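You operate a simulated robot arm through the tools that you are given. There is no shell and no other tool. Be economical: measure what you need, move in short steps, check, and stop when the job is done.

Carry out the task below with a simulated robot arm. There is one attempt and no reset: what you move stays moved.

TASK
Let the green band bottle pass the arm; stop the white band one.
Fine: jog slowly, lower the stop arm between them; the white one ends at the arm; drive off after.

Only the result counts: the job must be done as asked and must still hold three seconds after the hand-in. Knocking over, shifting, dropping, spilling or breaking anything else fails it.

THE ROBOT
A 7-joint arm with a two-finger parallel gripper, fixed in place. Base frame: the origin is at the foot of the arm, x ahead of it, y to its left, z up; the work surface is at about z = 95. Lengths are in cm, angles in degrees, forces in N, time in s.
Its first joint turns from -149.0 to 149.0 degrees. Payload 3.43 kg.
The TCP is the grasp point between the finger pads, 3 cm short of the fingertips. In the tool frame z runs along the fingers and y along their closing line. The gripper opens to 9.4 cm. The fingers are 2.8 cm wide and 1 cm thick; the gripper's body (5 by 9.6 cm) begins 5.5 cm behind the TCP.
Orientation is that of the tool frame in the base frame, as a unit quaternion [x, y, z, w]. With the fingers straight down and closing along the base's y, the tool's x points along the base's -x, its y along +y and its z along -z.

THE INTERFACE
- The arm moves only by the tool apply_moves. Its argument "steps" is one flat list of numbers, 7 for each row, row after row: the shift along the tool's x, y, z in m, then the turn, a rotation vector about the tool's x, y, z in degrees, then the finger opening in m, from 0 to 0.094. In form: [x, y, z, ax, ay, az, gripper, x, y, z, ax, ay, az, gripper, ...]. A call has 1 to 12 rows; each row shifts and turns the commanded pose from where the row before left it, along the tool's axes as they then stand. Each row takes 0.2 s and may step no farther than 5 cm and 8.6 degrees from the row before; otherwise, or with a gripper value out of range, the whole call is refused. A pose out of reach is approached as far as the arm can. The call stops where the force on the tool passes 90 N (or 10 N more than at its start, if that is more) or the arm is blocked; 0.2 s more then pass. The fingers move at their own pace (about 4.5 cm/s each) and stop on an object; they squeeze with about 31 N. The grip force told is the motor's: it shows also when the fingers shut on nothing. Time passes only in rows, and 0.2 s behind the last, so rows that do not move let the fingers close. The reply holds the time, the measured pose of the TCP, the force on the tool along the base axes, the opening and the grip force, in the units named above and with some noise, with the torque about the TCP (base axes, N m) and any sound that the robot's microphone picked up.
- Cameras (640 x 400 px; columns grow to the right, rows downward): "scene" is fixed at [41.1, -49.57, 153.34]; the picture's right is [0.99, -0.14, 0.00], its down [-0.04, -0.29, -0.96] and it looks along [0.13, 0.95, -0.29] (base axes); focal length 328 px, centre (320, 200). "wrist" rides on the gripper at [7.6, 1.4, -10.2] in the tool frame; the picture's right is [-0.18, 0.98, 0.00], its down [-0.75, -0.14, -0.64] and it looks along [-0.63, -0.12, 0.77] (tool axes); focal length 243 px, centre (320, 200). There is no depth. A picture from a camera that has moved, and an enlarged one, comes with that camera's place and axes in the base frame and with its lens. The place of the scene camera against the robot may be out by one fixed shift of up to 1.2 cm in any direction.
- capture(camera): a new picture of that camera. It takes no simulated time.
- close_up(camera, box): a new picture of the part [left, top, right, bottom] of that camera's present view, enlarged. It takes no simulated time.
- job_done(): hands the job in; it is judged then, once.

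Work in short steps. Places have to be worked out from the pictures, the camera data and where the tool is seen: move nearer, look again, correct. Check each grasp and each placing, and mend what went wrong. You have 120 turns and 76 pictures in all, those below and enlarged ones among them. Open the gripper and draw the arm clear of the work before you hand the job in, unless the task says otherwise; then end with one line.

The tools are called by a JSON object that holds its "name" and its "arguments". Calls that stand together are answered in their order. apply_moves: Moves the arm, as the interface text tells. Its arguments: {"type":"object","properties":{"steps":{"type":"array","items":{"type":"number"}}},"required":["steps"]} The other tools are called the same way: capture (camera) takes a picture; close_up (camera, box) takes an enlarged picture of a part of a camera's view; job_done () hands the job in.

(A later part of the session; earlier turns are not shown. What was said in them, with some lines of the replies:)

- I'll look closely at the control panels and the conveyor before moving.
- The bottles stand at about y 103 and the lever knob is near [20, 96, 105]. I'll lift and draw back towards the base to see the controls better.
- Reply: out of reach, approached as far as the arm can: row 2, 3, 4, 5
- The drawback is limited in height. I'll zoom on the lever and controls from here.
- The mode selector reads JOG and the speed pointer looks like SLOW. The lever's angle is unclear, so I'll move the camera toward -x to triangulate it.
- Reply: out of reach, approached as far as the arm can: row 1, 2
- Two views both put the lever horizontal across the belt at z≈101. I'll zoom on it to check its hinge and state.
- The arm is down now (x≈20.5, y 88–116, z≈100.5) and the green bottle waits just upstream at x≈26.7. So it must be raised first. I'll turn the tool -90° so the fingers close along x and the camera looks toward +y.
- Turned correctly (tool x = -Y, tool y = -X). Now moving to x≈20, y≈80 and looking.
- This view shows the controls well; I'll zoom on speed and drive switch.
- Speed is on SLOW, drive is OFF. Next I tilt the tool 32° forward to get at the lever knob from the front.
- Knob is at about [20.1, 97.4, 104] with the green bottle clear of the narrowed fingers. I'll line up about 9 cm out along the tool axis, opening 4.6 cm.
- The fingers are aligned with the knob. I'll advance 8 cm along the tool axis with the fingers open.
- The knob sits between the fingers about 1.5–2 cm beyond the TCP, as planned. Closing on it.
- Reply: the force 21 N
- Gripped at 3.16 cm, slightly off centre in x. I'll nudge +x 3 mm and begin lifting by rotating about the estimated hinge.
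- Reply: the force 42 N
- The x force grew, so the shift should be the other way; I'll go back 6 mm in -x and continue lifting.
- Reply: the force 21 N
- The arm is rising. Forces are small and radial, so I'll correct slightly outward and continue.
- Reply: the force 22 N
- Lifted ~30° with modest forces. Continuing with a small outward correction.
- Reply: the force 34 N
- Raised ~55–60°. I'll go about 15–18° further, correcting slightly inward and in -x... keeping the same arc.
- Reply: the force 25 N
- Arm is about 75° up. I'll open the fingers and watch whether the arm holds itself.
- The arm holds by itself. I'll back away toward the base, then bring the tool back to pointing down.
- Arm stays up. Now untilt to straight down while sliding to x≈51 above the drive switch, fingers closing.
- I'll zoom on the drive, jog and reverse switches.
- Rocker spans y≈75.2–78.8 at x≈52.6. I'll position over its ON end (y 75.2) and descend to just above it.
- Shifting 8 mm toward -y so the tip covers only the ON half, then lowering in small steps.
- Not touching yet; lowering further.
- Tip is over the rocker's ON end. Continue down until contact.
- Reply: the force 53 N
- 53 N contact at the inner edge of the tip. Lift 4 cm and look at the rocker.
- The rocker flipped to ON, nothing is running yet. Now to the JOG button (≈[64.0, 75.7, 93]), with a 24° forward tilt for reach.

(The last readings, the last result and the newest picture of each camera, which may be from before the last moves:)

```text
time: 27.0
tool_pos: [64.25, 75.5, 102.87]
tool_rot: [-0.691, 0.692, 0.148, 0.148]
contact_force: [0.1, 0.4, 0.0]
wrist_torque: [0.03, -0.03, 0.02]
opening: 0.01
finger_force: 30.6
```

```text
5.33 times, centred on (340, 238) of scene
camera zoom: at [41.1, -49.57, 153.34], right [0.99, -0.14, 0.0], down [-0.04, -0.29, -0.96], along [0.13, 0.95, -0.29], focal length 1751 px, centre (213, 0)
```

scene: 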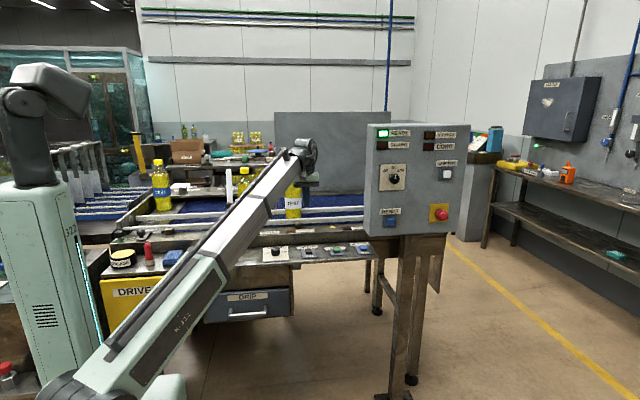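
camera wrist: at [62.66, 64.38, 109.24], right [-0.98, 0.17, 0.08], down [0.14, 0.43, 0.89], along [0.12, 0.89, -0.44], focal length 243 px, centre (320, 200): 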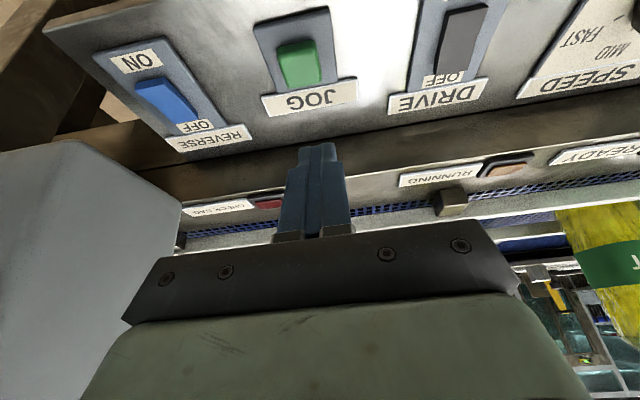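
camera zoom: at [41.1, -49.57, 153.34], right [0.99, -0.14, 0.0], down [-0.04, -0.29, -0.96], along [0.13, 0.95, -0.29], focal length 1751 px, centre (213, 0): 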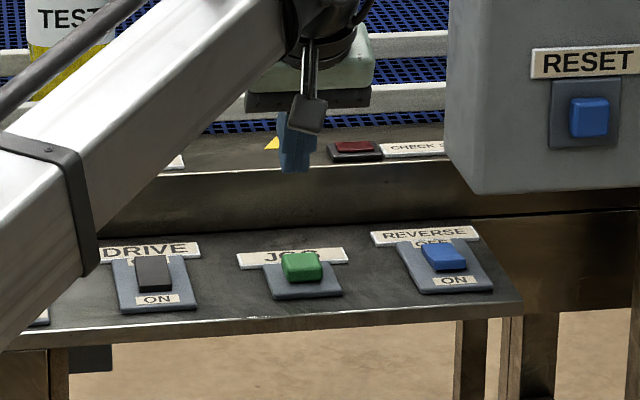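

The JOG button is at ≈[64.7, 75.2]. Descending vertically to just above it.

{"name": "apply_moves", "arguments": {"steps": [0.0145, -0.0035, 0.0255, 0, 0, 0, 0, 0.0118, 0, 0.0265, 0, 0, 0, 0, 0, 0, 0, 0, 0, 0, 0]}}

{"name": "close_up", "arguments": {"camera": "scene", "box": [300, 220, 360, 265]}}

{"name": "close_up", "arguments": {"camera": "wrist", "box": [200, 40, 440, 190]}}

```text
time: 27.8
tool_pos: [64.4, 75.32, 97.1]
tool_rot: [0.692, -0.691, -0.147, -0.147]
contact_force: [0.9, -0.2, 0.2]
wrist_torque: [0.01, -0.04, 0.0]
opening: 0.0
finger_force: 30.8
```

```text
8.89 times, centred on (330, 242) of scene
camera zoom: at [41.1, -49.57, 153.34], right [0.99, -0.14, 0.0], down [-0.04, -0.29, -0.96], along [0.13, 0.95, -0.29], focal length 2919 px, centre (231, -178)
```

zoom: 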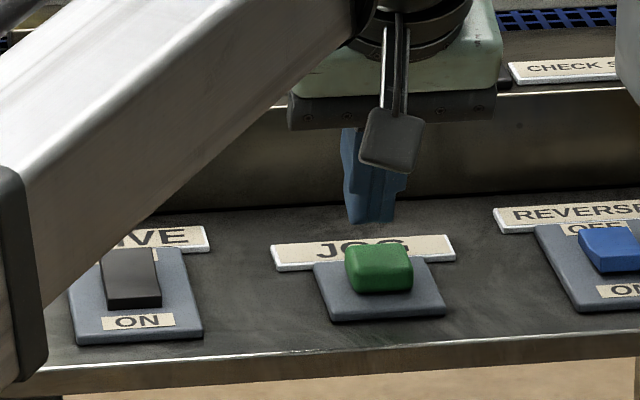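

```text
2.67 times, centred on (320, 115) of wrist
camera zoom: at [62.87, 64.18, 103.49], right [-0.98, 0.17, 0.08], down [0.14, 0.43, 0.89], along [0.12, 0.89, -0.44], focal length 647 px, centre (320, 427)
```

zoom: 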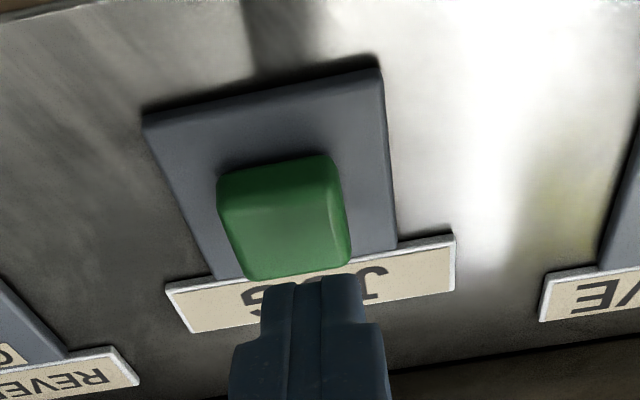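

Aligned. Lowering in 3 mm vertical steps toward contact.

{"name": "apply_moves", "arguments": {"steps": [0.0012, -0.003, 0.0027, 0, 0, 0, 0, 0.0012, 0, 0.0027, 0, 0, 0, 0, 0.0012, 0, 0.0027, 0, 0, 0, 0, 0.0012, 0, 0.0027, 0, 0, 0, 0]}}

```text
time: 28.8
tool_pos: [64.68, 75.25, 96.12]
tool_rot: [0.692, -0.692, -0.147, -0.148]
contact_force: [-0.1, 1.2, 0.2]
wrist_torque: [-0.03, 0.0, 0.02]
opening: 0.0
finger_force: 30.9
```

{"name": "apply_moves", "arguments": {"steps": [0.0012, 0, 0.0027, 0, 0, 0, 0, 0.0012, 0, 0.0027, 0, 0, 0, 0]}}

```text
time: 29.4
tool_pos: [64.73, 75.15, 95.37]
tool_rot: [-0.692, 0.692, 0.148, 0.147]
contact_force: [0.1, 0.5, -0.3]
wrist_torque: [0.02, 0.0, 0.0]
opening: 0.0
finger_force: 31.2
```

{"name": "apply_moves", "arguments": {"steps": [0.0008, 0, 0.0018, 0, 0, 0, 0, 0.0008, 0, 0.0018, 0, 0, 0, 0]}}

{"name": "close_up", "arguments": {"camera": "scene", "box": [220, 165, 400, 265]}}

```text
time: 30.0
tool_pos: [64.83, 75.14, 94.91]
tool_rot: [-0.691, 0.692, 0.147, 0.148]
contact_force: [-1.0, -0.1, 1.4]
wrist_torque: [0.01, 0.0, -0.02]
opening: 0.01
finger_force: 31.3
heard: click
```

```text
3.56 times, centred on (310, 215) of scene
camera zoom: at [41.1, -49.57, 153.34], right [0.99, -0.14, 0.0], down [-0.04, -0.29, -0.96], along [0.13, 0.95, -0.29], focal length 1168 px, centre (356, 147)
```

zoom: 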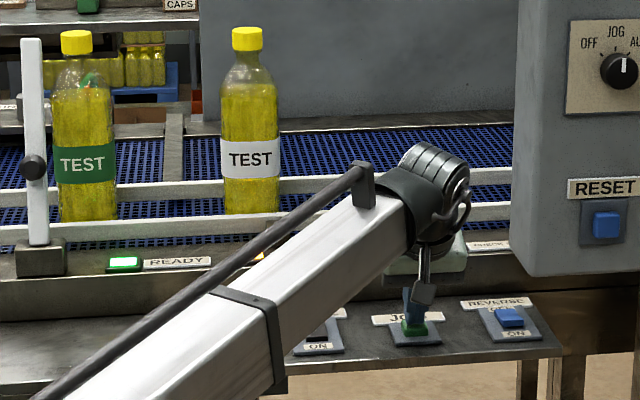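

Click; READY and RUNNING lamps lit and green has moved about 1.5 cm. I'll hold 0.4 s and measure speed.

{"name": "apply_moves", "arguments": {"steps": [0, 0, 0, 0, 0, 0, 0]}}

{"name": "close_up", "arguments": {"camera": "scene", "box": [160, 150, 340, 250]}}

```text
time: 30.4
tool_pos: [64.76, 75.19, 94.98]
tool_rot: [0.692, -0.692, -0.147, -0.147]
contact_force: [0.2, 0.1, 1.4]
wrist_torque: [0.01, -0.03, 0.02]
opening: 0.0
finger_force: 31.0
```

```text
3.56 times, centred on (250, 200) of scene
camera zoom: at [41.1, -49.57, 153.34], right [0.99, -0.14, 0.0], down [-0.04, -0.29, -0.96], along [0.13, 0.95, -0.29], focal length 1168 px, centre (569, 200)
```

zoom: 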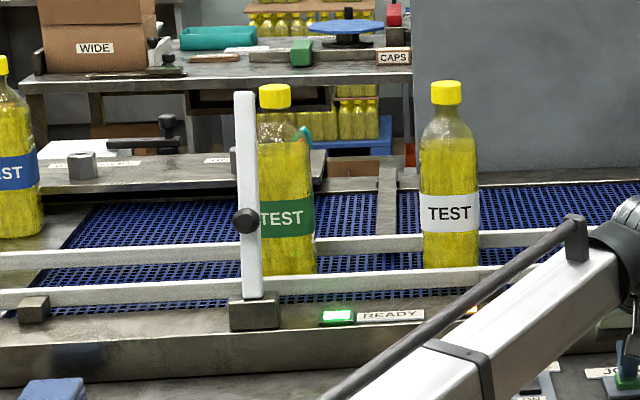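

Belt moves toward -x at about 4.4 cm/s; green is near x 23.4. I'll hold 2.2 s then lift off, which should bring green to about x 12.5.

{"name": "apply_moves", "arguments": {"steps": [0, 0, 0, 0, 0, 0, 0, 0, 0, 0, 0, 0, 0, 0, 0, 0, 0, 0, 0, 0, 0, 0, 0, 0, 0, 0, 0, 0, 0, 0, 0, 0, 0, 0, 0, 0, 0, 0, 0, 0, 0, 0, 0, 0, 0, 0, 0, 0, 0, 0, 0, 0, 0, 0, 0, 0, 0, 0, 0, 0, 0, 0, 0, 0, 0, 0, 0, 0, 0, 0, 0, 0, 0, 0, 0, 0, 0, -0.0122, 0, -0.0274, 0, 0, 0, 0]}}

{"name": "close_up", "arguments": {"camera": "scene", "box": [160, 150, 340, 250]}}

```text
time: 33.0
tool_pos: [64.87, 75.27, 97.52]
tool_rot: [-0.691, 0.692, 0.148, 0.147]
contact_force: [-0.1, 0.1, -0.4]
wrist_torque: [0.02, -0.02, 0.0]
opening: 0.0
finger_force: 31.0
```

```text
3.56 times, centred on (250, 200) of scene
camera zoom: at [41.1, -49.57, 153.34], right [0.99, -0.14, 0.0], down [-0.04, -0.29, -0.96], along [0.13, 0.95, -0.29], focal length 1168 px, centre (569, 200)
```

zoom: 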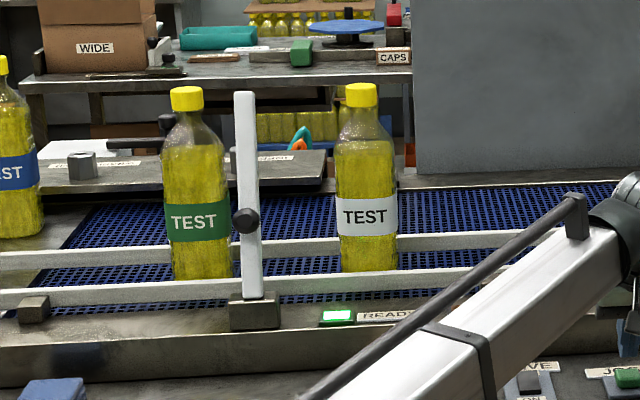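

Green is now past the arm at x≈12, white at ≈34. Raise a bit more and confirm the belt has stopped.

{"name": "apply_moves", "arguments": {"steps": [-0.02, 0, -0.045, 0, 0, 0, 0, 0, 0, -0.04, 0, 0, 0, 0, 0, 0, 0, 0, 0, 0, 0]}}

{"name": "close_up", "arguments": {"camera": "scene", "box": [160, 150, 340, 250]}}

```text
time: 33.8
tool_pos: [64.56, 73.84, 106.58]
tool_rot: [0.692, -0.691, -0.147, -0.147]
contact_force: [-0.8, 1.1, 0.8]
wrist_torque: [0.01, 0.0, -0.04]
opening: 0.0
finger_force: 31.0
```

```text
3.56 times, centred on (250, 200) of scene
camera zoom: at [41.1, -49.57, 153.34], right [0.99, -0.14, 0.0], down [-0.04, -0.29, -0.96], along [0.13, 0.95, -0.29], focal length 1168 px, centre (569, 200)
```

zoom: 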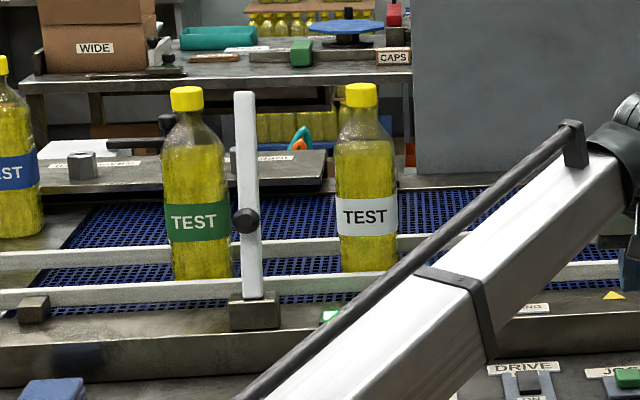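

Belt stopped. Now return to the lever: raise, slide back to x≈20 while tilting to 104°.

{"name": "apply_moves", "arguments": {"steps": [-0.0122, 0.01, -0.0274, 0, 0, 0, 0, -0.0122, 0.01, -0.0274, 0, 0, 0, 0.02, 0, 0.0427, 0, 0, -8, 0, 0.045, 0, 0.0427, 0, 0, -8, 0, 0.045, 0, 0.0427, 0, 0, -8, 0, 0.045, 0, 0.0427, 0, 0, -8, 0, 0.045, 0, 0.0427, 0, 0, -8, 0, 0.045, 0, 0.0427, 0, 0, -8, 0, 0.045, 0, 0.0427, 0, 0, -8, 0, 0.045, 0, 0.0427, 0, 0, -8, 0, 0.045, 0, 0.0427, 0, 0, -8, 0, 0.045, 0, 0.0417, 0, 0, -8, 0, 0.045]}}

{"name": "capture", "arguments": {"camera": "wrist"}}

```text
time: 36.4
tool_pos: [20.45, 73.79, 112.3]
tool_rot: [-0.436, 0.435, 0.557, 0.558]
contact_force: [0.3, -0.1, -0.3]
wrist_torque: [0.06, -0.02, 0.0]
opening: 4.51
finger_force: 0.2
```

```text
25 pictures are left
camera wrist: at [19.02, 65.65, 102.63], right [-0.98, -0.04, 0.18], down [0.14, -0.81, 0.58], along [0.12, 0.59, 0.8], focal length 243 px, centre (320, 200)
```

wrist: 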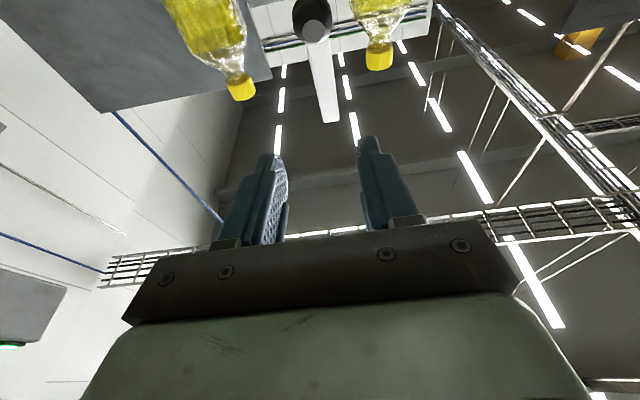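

Moving to the pre-grip pose in line with the raised knob.

{"name": "apply_moves", "arguments": {"steps": [0.03, 0.005, 0.02, 0, 0, 0, 0.045, 0.03, 0, 0.02, 0, 0, 0, 0.045, 0, 0, 0.03, 0, 0, 0, 0.045, 0, 0, 0, 0, 0, 0, 0.045]}}

{"name": "capture", "arguments": {"camera": "wrist"}}

```text
time: 37.4
tool_pos: [19.63, 82.0, 108.56]
tool_rot: [-0.435, 0.434, 0.558, 0.557]
contact_force: [-0.6, -0.3, -0.1]
wrist_torque: [-0.03, -0.01, -0.01]
opening: 4.52
finger_force: 0.0
```

```text
24 pictures are left
camera wrist: at [18.12, 73.99, 98.88], right [-0.98, -0.04, 0.18], down [0.14, -0.81, 0.57], along [0.12, 0.59, 0.8], focal length 243 px, centre (320, 200)
```

wrist: 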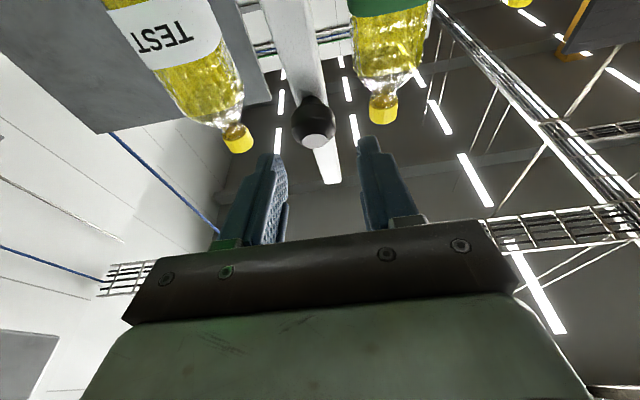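

Aligned with the knob; advance 5 cm and grip.

{"name": "apply_moves", "arguments": {"steps": [0.002, -0.002, 0.025, 0, 0, 0, 0.045, 0.001, 0, 0.025, 0, 0, 0, 0.045, 0, 0, 0, 0, 0, 0, 0.045, 0, 0, 0, 0, 0, 0, 0.02, 0, 0, 0, 0, 0, 0, 0.02, 0, 0, 0, 0, 0, 0, 0.02, 0, 0, 0, 0, 0, 0, 0.02]}}

{"name": "capture", "arguments": {"camera": "wrist"}}

```text
time: 39.0
tool_pos: [19.99, 86.8, 109.36]
tool_rot: [-0.434, 0.436, 0.557, 0.558]
contact_force: [27.2, 2.9, 7.0]
wrist_torque: [0.4, 0.02, -0.58]
opening: 3.16
finger_force: 45.3
```

```text
23 pictures are left
camera wrist: at [18.43, 78.79, 99.58], right [-0.98, -0.04, 0.18], down [0.14, -0.81, 0.57], along [0.12, 0.59, 0.8], focal length 243 px, centre (320, 200)
```

wrist: 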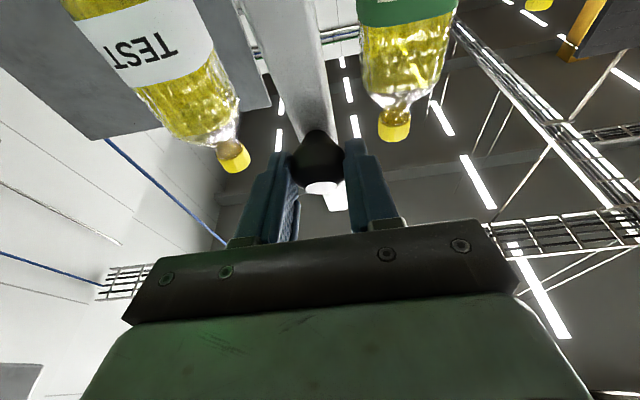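

Gripped. Now lower along the reverse arc, first 24°.

{"name": "apply_moves", "arguments": {"steps": [0.0005, -0.0035, 0.0095, 0, 6, 0, 0.02, 0.0005, 0, 0.0095, 0, 6, 0, 0.02, 0.0005, 0, 0.0095, 0, 6, 0, 0.02, 0.0005, 0, 0.0095, 0, 6, 0, 0.02]}}

```text
time: 40.0
tool_pos: [20.08, 90.61, 109.61]
tool_rot: [-0.541, 0.541, 0.456, 0.455]
contact_force: [3.0, 7.0, 12.8]
wrist_torque: [0.41, 0.0, 0.03]
opening: 3.17
finger_force: 21.6
```

Forces are low; continuing another 24°.

{"name": "apply_moves", "arguments": {"steps": [0.0003, 0, 0.0095, 0, 6, 0, 0.02, 0.0003, 0, 0.0095, 0, 6, 0, 0.02, 0.0003, 0, 0.0095, 0, 6, 0, 0.02, 0.0003, 0, 0.0095, 0, 6, 0, 0.02]}}

{"name": "close_up", "arguments": {"camera": "scene", "box": [180, 150, 300, 250]}}

```text
time: 41.0
tool_pos: [19.89, 94.06, 108.08]
tool_rot: [-0.624, 0.624, 0.333, 0.332]
contact_force: [-21.2, 9.4, 22.5]
wrist_torque: [-0.41, 0.24, 0.26]
opening: 3.15
finger_force: 45.5
```

```text
4.00 times, centred on (240, 200) of scene
camera zoom: at [41.1, -49.57, 153.34], right [0.99, -0.14, 0.0], down [-0.04, -0.29, -0.96], along [0.13, 0.95, -0.29], focal length 1313 px, centre (640, 200)
```

zoom: 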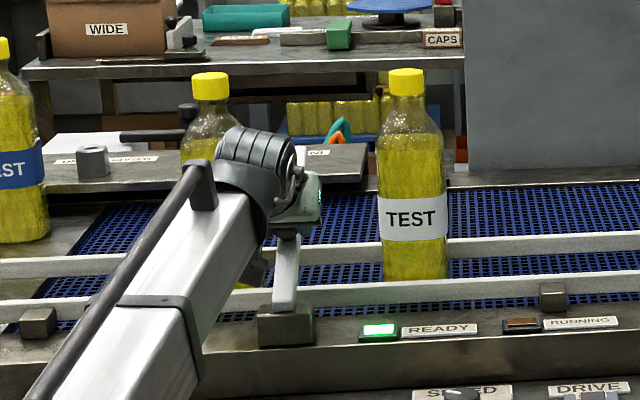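

24° left. Correct x by -3 mm and go on down.

{"name": "apply_moves", "arguments": {"steps": [-0.0005, 0.003, 0.0095, 0, 6, 0, 0.02, 0, 0, 0.0095, 0, 6, 0, 0.02, 0, 0, 0.0095, 0, 6, 0, 0.02, 0, 0, 0.0095, 0, 6, 0, 0.02]}}

{"name": "capture", "arguments": {"camera": "wrist"}}

```text
time: 42.0
tool_pos: [20.15, 96.6, 105.4]
tool_rot: [-0.68, 0.68, 0.194, 0.196]
contact_force: [3.3, 4.6, 0.5]
wrist_torque: [0.11, 0.04, -0.01]
opening: 3.13
finger_force: 45.1
```

```text
21 pictures are left
camera wrist: at [18.45, 84.81, 110.21], right [-0.98, 0.16, 0.1], down [0.14, 0.3, 0.94], along [0.12, 0.94, -0.32], focal length 243 px, centre (320, 200)
```

wrist: 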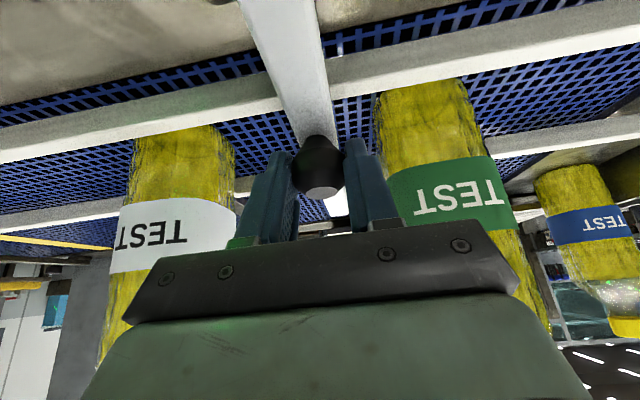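

Nearly down: 5 mm higher than the original grip. Press down gently until resisted.

{"name": "apply_moves", "arguments": {"steps": [0.0013, 0, 0.0021, 0, 1, 0, 0.02, 0.0013, 0, 0.0021, 0, 1, 0, 0.02, 0.001, 0, 0.0017, 0, 1, 0, 0.02]}}

```text
time: 42.8
tool_pos: [19.97, 96.94, 105.07]
tool_rot: [0.684, -0.684, -0.179, -0.179]
contact_force: [9.7, 6.3, 20.1]
wrist_torque: [-0.15, -0.07, 0.01]
opening: 3.13
finger_force: 44.8
```

{"name": "apply_moves", "arguments": {"steps": [0.0013, 0, 0.0021, 0, 0, 0, 0.02, 0, 0, 0, 0, 0, 0, 0.02]}}

```text
time: 43.4
tool_pos: [19.98, 96.82, 104.66]
tool_rot: [0.684, -0.684, -0.18, -0.179]
contact_force: [13.5, 6.3, 33.3]
wrist_torque: [0.33, -0.2, -0.1]
opening: 3.16
finger_force: 45.0
```

Solid resistance at the original height – arm is down on its stop. Release and back off.

{"name": "apply_moves", "arguments": {"steps": [0, 0, 0, 0, 0, 0, 0.042, 0, 0, 0, 0, 0, 0, 0.042, 0, 0, -0.02, 0, 0, 0, 0.042, 0, 0, -0.03, 0, 0, 0, 0.042, 0, 0, -0.04, 0, 0, 0, 0.042, 0.03, 0, -0.03, 0, 0, 0, 0.042, 0.04, 0, -0.02, 0, 0, 0, 0.042]}}

{"name": "close_up", "arguments": {"camera": "scene", "box": [180, 150, 300, 250]}}

{"name": "capture", "arguments": {"camera": "wrist"}}

```text
time: 45.0
tool_pos: [20.1, 83.76, 113.71]
tool_rot: [0.685, -0.684, -0.178, -0.178]
contact_force: [-0.3, 0.5, -0.5]
wrist_torque: [-0.01, -0.02, -0.01]
opening: 4.22
finger_force: 0.0
```

```text
4.00 times, centred on (240, 200) of scene
camera zoom: at [41.1, -49.57, 153.34], right [0.99, -0.14, 0.0], down [-0.04, -0.29, -0.96], along [0.13, 0.95, -0.29], focal length 1313 px, centre (640, 200)
```

zoom: 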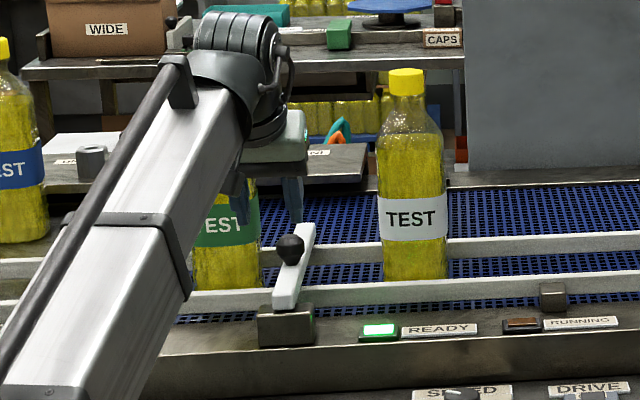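

```text
19 pictures are left
camera wrist: at [18.45, 72.17, 119.08], right [-0.98, 0.16, 0.09], down [0.14, 0.35, 0.93], along [0.12, 0.92, -0.36], focal length 243 px, centre (320, 200)
```

wrist: 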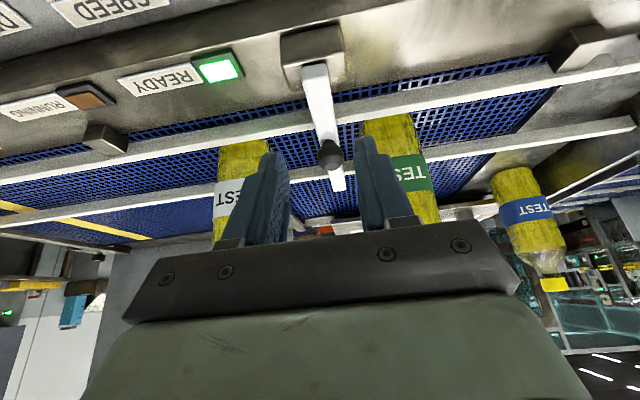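

Arm is back in its lowered position between the bottles. Go back above the JOG button.

{"name": "apply_moves", "arguments": {"steps": [0.0089, -0.0446, -0.0015, 0, 0, 0, 0.02, 0.0089, -0.0446, -0.0015, 0, 0, 0, 0, 0.0089, -0.0446, -0.0015, 0, 0, 0, 0, 0.0089, -0.0446, -0.0015, 0, 0, 0, 0, 0.0089, -0.0446, -0.0015, 0, 0, 0, 0, 0.0089, -0.0446, -0.0015, 0, 0, 0, 0, 0.0089, -0.0446, -0.0015, 0, 0, 0, 0, 0.0089, -0.0446, -0.0015, 0, 0, 0, 0, 0.0089, -0.0446, -0.0015, 0, 0, 0, 0, 0.0089, -0.0446, -0.0015, 0, 0, 0, 0, 0, 0, 0, 0, 5.3, 0, 0, 0, 0, 0, 0, 0, 0, 0]}}

```text
time: 47.6
tool_pos: [64.35, 75.26, 110.35]
tool_rot: [0.692, -0.692, -0.146, -0.145]
contact_force: [-0.3, 0.2, -0.2]
wrist_torque: [0.0, -0.01, 0.02]
opening: 0.0
finger_force: 31.3
```

Descending vertically to just above the button (z≈96).

{"name": "apply_moves", "arguments": {"steps": [0.0145, -0.004, 0.0327, 0, 0, 0, 0, 0.0145, 0, 0.0327, 0, 0, 0, 0, 0.0145, 0, 0.0327, 0, 0, 0, 0, 0.0125, 0, 0.028, 0, 0, 0, 0, 0, 0, 0, 0, 0, 0, 0]}}

{"name": "close_up", "arguments": {"camera": "scene", "box": [200, 160, 360, 260]}}

```text
time: 48.8
tool_pos: [64.63, 75.6, 96.59]
tool_rot: [0.692, -0.692, -0.146, -0.146]
contact_force: [1.2, 0.1, -0.1]
wrist_torque: [-0.03, -0.02, 0.02]
opening: 0.03
finger_force: 30.8
```

```text
4.00 times, centred on (280, 210) of scene
camera zoom: at [41.1, -49.57, 153.34], right [0.99, -0.14, 0.0], down [-0.04, -0.29, -0.96], along [0.13, 0.95, -0.29], focal length 1313 px, centre (480, 160)
```

zoom: 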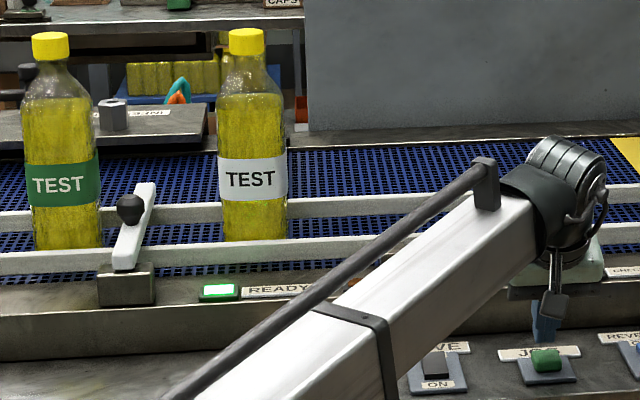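

Gap white→arm ≈ 9 cm (~2 s). Press and hold about 1.4 s, then look.

{"name": "apply_moves", "arguments": {"steps": [0.0035, 0, 0.0078, 0, 0, 0, 0, 0.0036, 0, 0.0082, 0, 0, 0, 0, 0, 0, 0, 0, 0, 0, 0, 0, 0, 0, 0, 0, 0, 0, 0, 0, 0, 0, 0, 0, 0, 0, 0, 0, 0, 0, 0, 0, 0, 0, 0, 0, 0, 0, 0]}}

{"name": "close_up", "arguments": {"camera": "scene", "box": [140, 160, 300, 260]}}

```text
time: 50.4
tool_pos: [64.74, 75.53, 94.91]
tool_rot: [-0.692, 0.692, 0.145, 0.146]
contact_force: [1.4, 0.8, 1.9]
wrist_torque: [0.03, -0.02, -0.03]
opening: 0.0
finger_force: 30.6
heard: click
```

```text
4.00 times, centred on (220, 210) of scene
camera zoom: at [41.1, -49.57, 153.34], right [0.99, -0.14, 0.0], down [-0.04, -0.29, -0.96], along [0.13, 0.95, -0.29], focal length 1313 px, centre (720, 160)
```

zoom: 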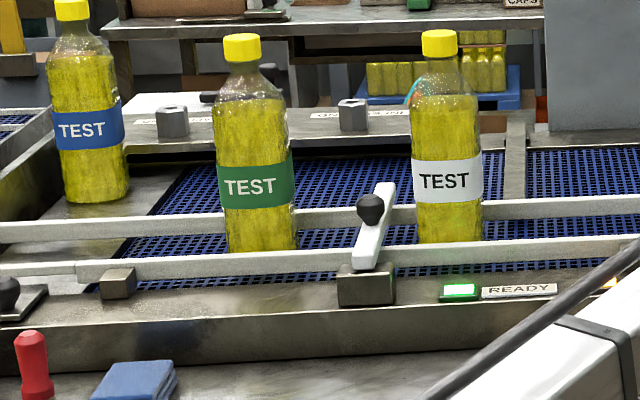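

Gap ≈3 cm left. Hold 0.6 s more.

{"name": "apply_moves", "arguments": {"steps": [0, 0, 0, 0, 0, 0, 0, 0, 0, 0, 0, 0, 0, 0]}}

{"name": "close_up", "arguments": {"camera": "scene", "box": [140, 160, 300, 260]}}

```text
time: 51.0
tool_pos: [64.75, 75.51, 94.97]
tool_rot: [-0.692, 0.692, 0.146, 0.146]
contact_force: [0.6, -0.1, 1.6]
wrist_torque: [0.01, 0.02, 0.0]
opening: 0.0
finger_force: 31.1
```

```text
4.00 times, centred on (220, 210) of scene
camera zoom: at [41.1, -49.57, 153.34], right [0.99, -0.14, 0.0], down [-0.04, -0.29, -0.96], along [0.13, 0.95, -0.29], focal length 1313 px, centre (720, 160)
```

zoom: 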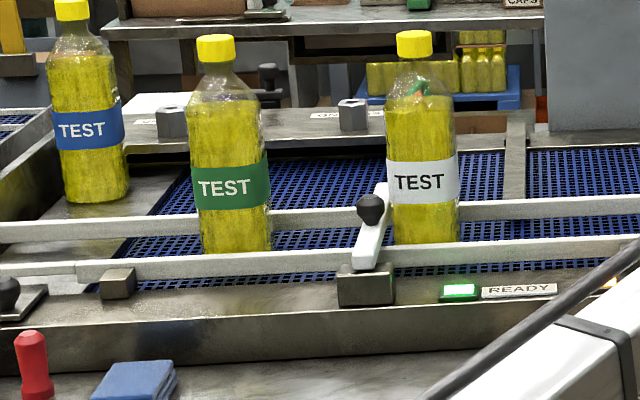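

White is about at the arm. Lifting off now (belt runs ~0.15 s more), then check the gap.

{"name": "apply_moves", "arguments": {"steps": [-0.0122, 0, -0.0274, 0, 0, 0, 0, 0, 0, 0, 0, 0, 0, 0]}}

{"name": "close_up", "arguments": {"camera": "scene", "box": [180, 170, 260, 230]}}

```text
time: 51.6
tool_pos: [64.77, 75.3, 98.05]
tool_rot: [0.692, -0.692, -0.146, -0.146]
contact_force: [1.0, 0.5, 0.3]
wrist_torque: [0.01, 0.02, -0.01]
opening: 0.0
finger_force: 30.7
```

```text
6.67 times, centred on (220, 200) of scene
camera zoom: at [41.1, -49.57, 153.34], right [0.99, -0.14, 0.0], down [-0.04, -0.29, -0.96], along [0.13, 0.95, -0.29], focal length 2189 px, centre (987, 200)
```

zoom: 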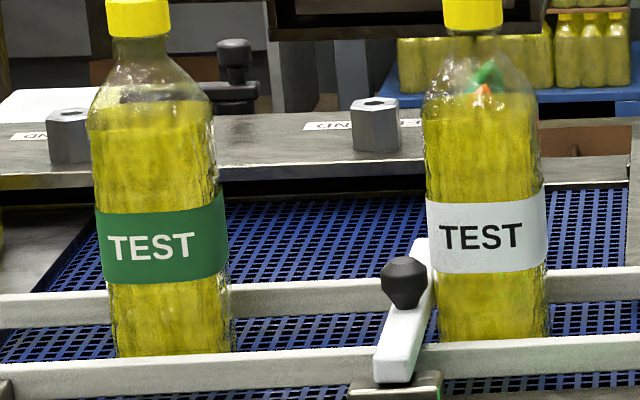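

A gap of ~0.5 cm seems to remain. One short jog (~0.3 s) to bring white against the arm.

{"name": "apply_moves", "arguments": {"steps": [0.0126, 0, 0.0283, 0, 0, 0, 0, 0, 0, 0, 0, 0, 0, 0, -0.0122, 0, -0.0274, 0, 0, 0, 0, 0, 0, 0, 0, 0, 0, 0]}}

{"name": "close_up", "arguments": {"camera": "scene", "box": [180, 170, 260, 230]}}

```text
time: 52.6
tool_pos: [65.02, 75.16, 97.87]
tool_rot: [0.692, -0.692, -0.146, -0.146]
contact_force: [-0.5, 0.5, 0.6]
wrist_torque: [0.01, -0.01, 0.01]
opening: 0.0
finger_force: 31.1
heard: click
```

```text
6.67 times, centred on (220, 200) of scene
camera zoom: at [41.1, -49.57, 153.34], right [0.99, -0.14, 0.0], down [-0.04, -0.29, -0.96], along [0.13, 0.95, -0.29], focal length 2189 px, centre (987, 200)
```

zoom: 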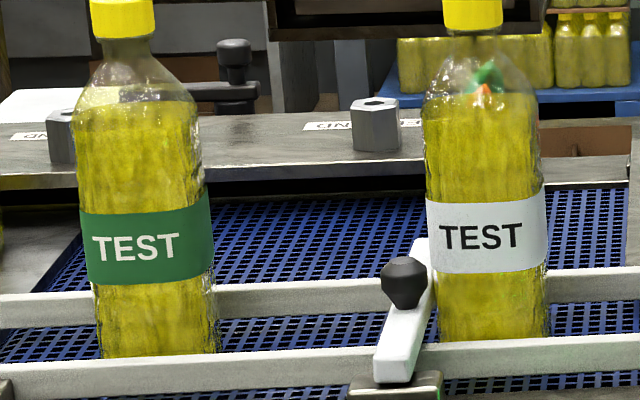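

White stayed put while green advanced – it's resting at the arm, upright. Now go above the OFF end of the drive rocker.

{"name": "apply_moves", "arguments": {"steps": [-0.0122, 0, -0.0274, 0, 0, 0, 0, -0.0122, 0.02, -0.0274, 0, 0, 0, 0, 0, 0.045, 0, 0, 0, 0, 0, 0, 0.045, 0, 0, 0, 0, 0, 0, 0.014, 0, 0, 0, 0, 0, 0, 0, 0, 0, 0, 0, 0]}}

{"name": "capture", "arguments": {"camera": "wrist"}}

```text
time: 54.0
tool_pos: [52.32, 75.23, 103.67]
tool_rot: [0.692, -0.692, -0.146, -0.146]
contact_force: [1.2, -1.4, 0.9]
wrist_torque: [-0.03, -0.02, 0.02]
opening: 0.0
finger_force: 31.4
```

```text
13 pictures are left
camera wrist: at [50.89, 64.23, 110.13], right [-0.98, 0.17, 0.07], down [0.14, 0.43, 0.89], along [0.12, 0.89, -0.45], focal length 243 px, centre (320, 200)
```

wrist: 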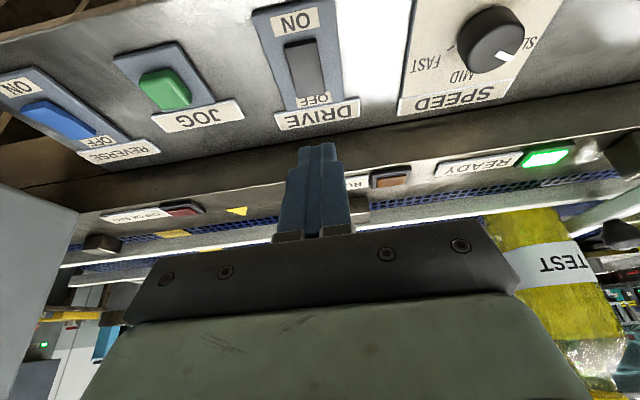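

OFF end is at ≈[52.7, 78.1, 93]. Approach it to just above.

{"name": "apply_moves", "arguments": {"steps": [0, -0.004, 0.034, 0, 0, 0, 0, 0, 0, 0.033, 0, 0, 0, 0, 0, 0, 0, 0, 0, 0, 0]}}

{"name": "close_up", "arguments": {"camera": "wrist", "box": [220, 30, 420, 155]}}

```text
time: 54.8
tool_pos: [52.74, 77.95, 97.79]
tool_rot: [-0.692, 0.692, 0.146, 0.146]
contact_force: [0.2, 0.7, -0.9]
wrist_torque: [-0.02, 0.01, -0.03]
opening: 0.01
finger_force: 31.1
```

```text
3.20 times, centred on (320, 92) of wrist
camera zoom: at [51.21, 66.84, 104.19], right [-0.98, 0.17, 0.07], down [0.14, 0.43, 0.89], along [0.12, 0.89, -0.45], focal length 776 px, centre (320, 544)
```

zoom: 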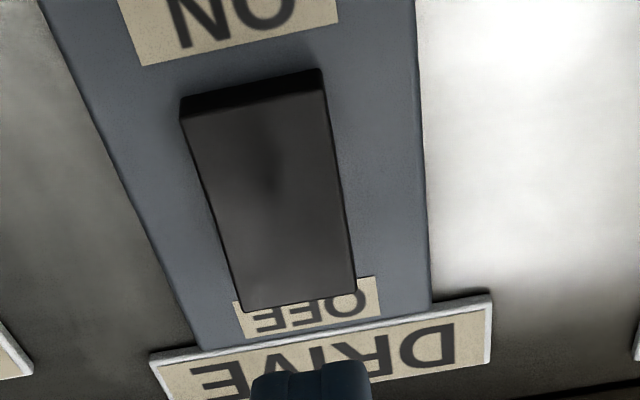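

Aligned. Descend in small vertical steps.

{"name": "apply_moves", "arguments": {"steps": [0.0012, 0, 0.0027, 0, 0, 0, 0, 0.0012, 0, 0.0027, 0, 0, 0, 0, 0.0012, 0, 0.0027, 0, 0, 0, 0, 0.0012, 0, 0.0027, 0, 0, 0, 0]}}

```text
time: 55.8
tool_pos: [52.86, 78.02, 96.4]
tool_rot: [0.692, -0.692, -0.146, -0.146]
contact_force: [-0.5, -0.3, -0.1]
wrist_torque: [-0.04, 0.01, -0.01]
opening: 0.0
finger_force: 31.4
```

{"name": "apply_moves", "arguments": {"steps": [0.0012, 0, 0.0027, 0, 0, 0, 0, 0.0012, 0, 0.0027, 0, 0, 0, 0]}}

```text
time: 56.4
tool_pos: [52.82, 78.1, 95.88]
tool_rot: [-0.692, 0.692, 0.146, 0.146]
contact_force: [-0.7, -0.1, -0.3]
wrist_torque: [0.01, 0.01, 0.0]
opening: 0.0
finger_force: 31.2
```

{"name": "apply_moves", "arguments": {"steps": [0.0012, 0, 0.0027, 0, 0, 0, 0, 0.0012, 0, 0.0027, 0, 0, 0, 0, 0.0008, 0, 0.0018, 0, 0, 0, 0]}}

```text
time: 57.2
tool_pos: [52.91, 77.99, 95.15]
tool_rot: [0.692, -0.692, -0.147, -0.146]
contact_force: [0.2, 0.4, -0.1]
wrist_torque: [0.02, 0.0, 0.0]
opening: 0.0
finger_force: 31.5
```

No contact force yet; a few mm more.

{"name": "apply_moves", "arguments": {"steps": [0.0012, 0, 0.0027, 0, 0, 0, 0, 0.0012, 0, 0.0027, 0, 0, 0, 0, 0, 0, 0, 0, 0, 0, 0]}}

{"name": "close_up", "arguments": {"camera": "scene", "box": [270, 215, 350, 265]}}

```text
time: 58.0
tool_pos: [52.86, 78.1, 94.86]
tool_rot: [-0.692, 0.692, 0.146, 0.147]
contact_force: [1.8, -3.2, 30.0]
wrist_torque: [-0.13, 0.03, 0.27]
opening: 0.0
finger_force: 31.0
```

```text
8.00 times, centred on (310, 240) of scene
camera zoom: at [41.1, -49.57, 153.34], right [0.99, -0.14, 0.0], down [-0.04, -0.29, -0.96], along [0.13, 0.95, -0.29], focal length 2627 px, centre (400, -120)
```

zoom: 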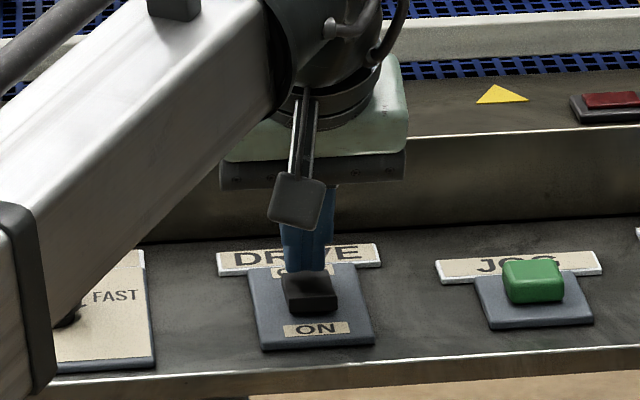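

30 N contact and the rocker's front end has risen as in the initial OFF state. Lift clear, retreat and verify.

{"name": "apply_moves", "arguments": {"steps": [-0.0122, 0, -0.0274, 0, 0, 0, 0, -0.016, 0, -0.036, 0, 0, 0, 0, -0.016, 0, -0.036, 0, 0, 0, 0.02, 0.03, 0, -0.03, 0, 0, 0, 0.05, 0.04, 0, -0.02, 0, 0, 0, 0.07, 0.04, 0, -0.02, 0, 0, 0, 0.09, 0, 0, 0, 0, 0, 0, 0.094]}}

{"name": "close_up", "arguments": {"camera": "scene", "box": [220, 165, 380, 265]}}

{"name": "capture", "arguments": {"camera": "scene"}}

{"name": "capture", "arguments": {"camera": "wrist"}}

```text
time: 59.6
tool_pos: [53.04, 65.27, 107.64]
tool_rot: [-0.692, 0.692, 0.146, 0.146]
contact_force: [0.1, 0.1, -0.1]
wrist_torque: [0.0, 0.01, 0.02]
opening: 9.42
finger_force: 0.0
```

```text
4.00 times, centred on (300, 215) of scene
camera zoom: at [41.1, -49.57, 153.34], right [0.99, -0.14, 0.0], down [-0.04, -0.29, -0.96], along [0.13, 0.95, -0.29], focal length 1313 px, centre (400, 140)
```

zoom: 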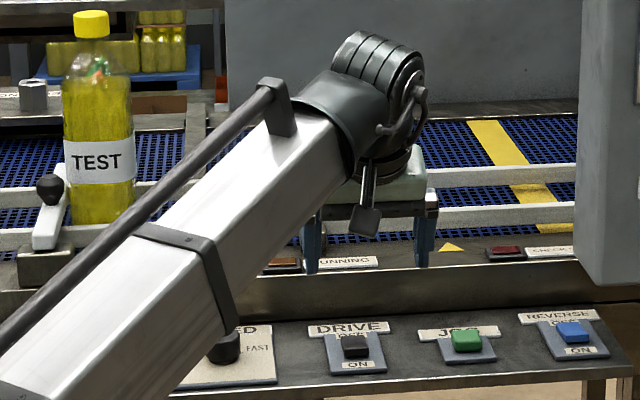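

```text
9 pictures are left
```

scene: 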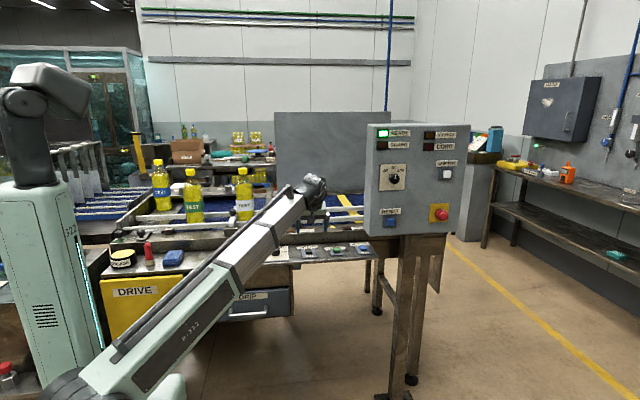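

```text
8 pictures are left
camera wrist: at [51.59, 54.23, 114.05], right [-0.98, 0.17, 0.07], down [0.14, 0.43, 0.89], along [0.12, 0.89, -0.45], focal length 243 px, centre (320, 200)
```

wrist: 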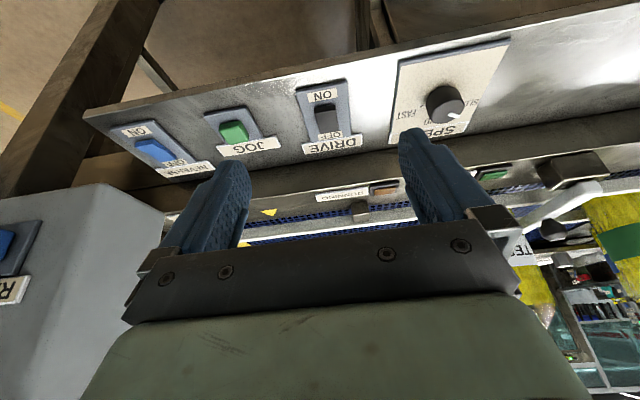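

The drive rocker is back to OFF and the READY lamp on the deck is out. White rests at the lowered arm, green has passed and stands upright, and the gripper is open and clear. Handing in.

{"name": "job_done", "arguments": {}}

```text
The job is handed in.
```

The green-band bottle is past the lowered stop arm, the white-band bottle rests against it, and the drive is off.
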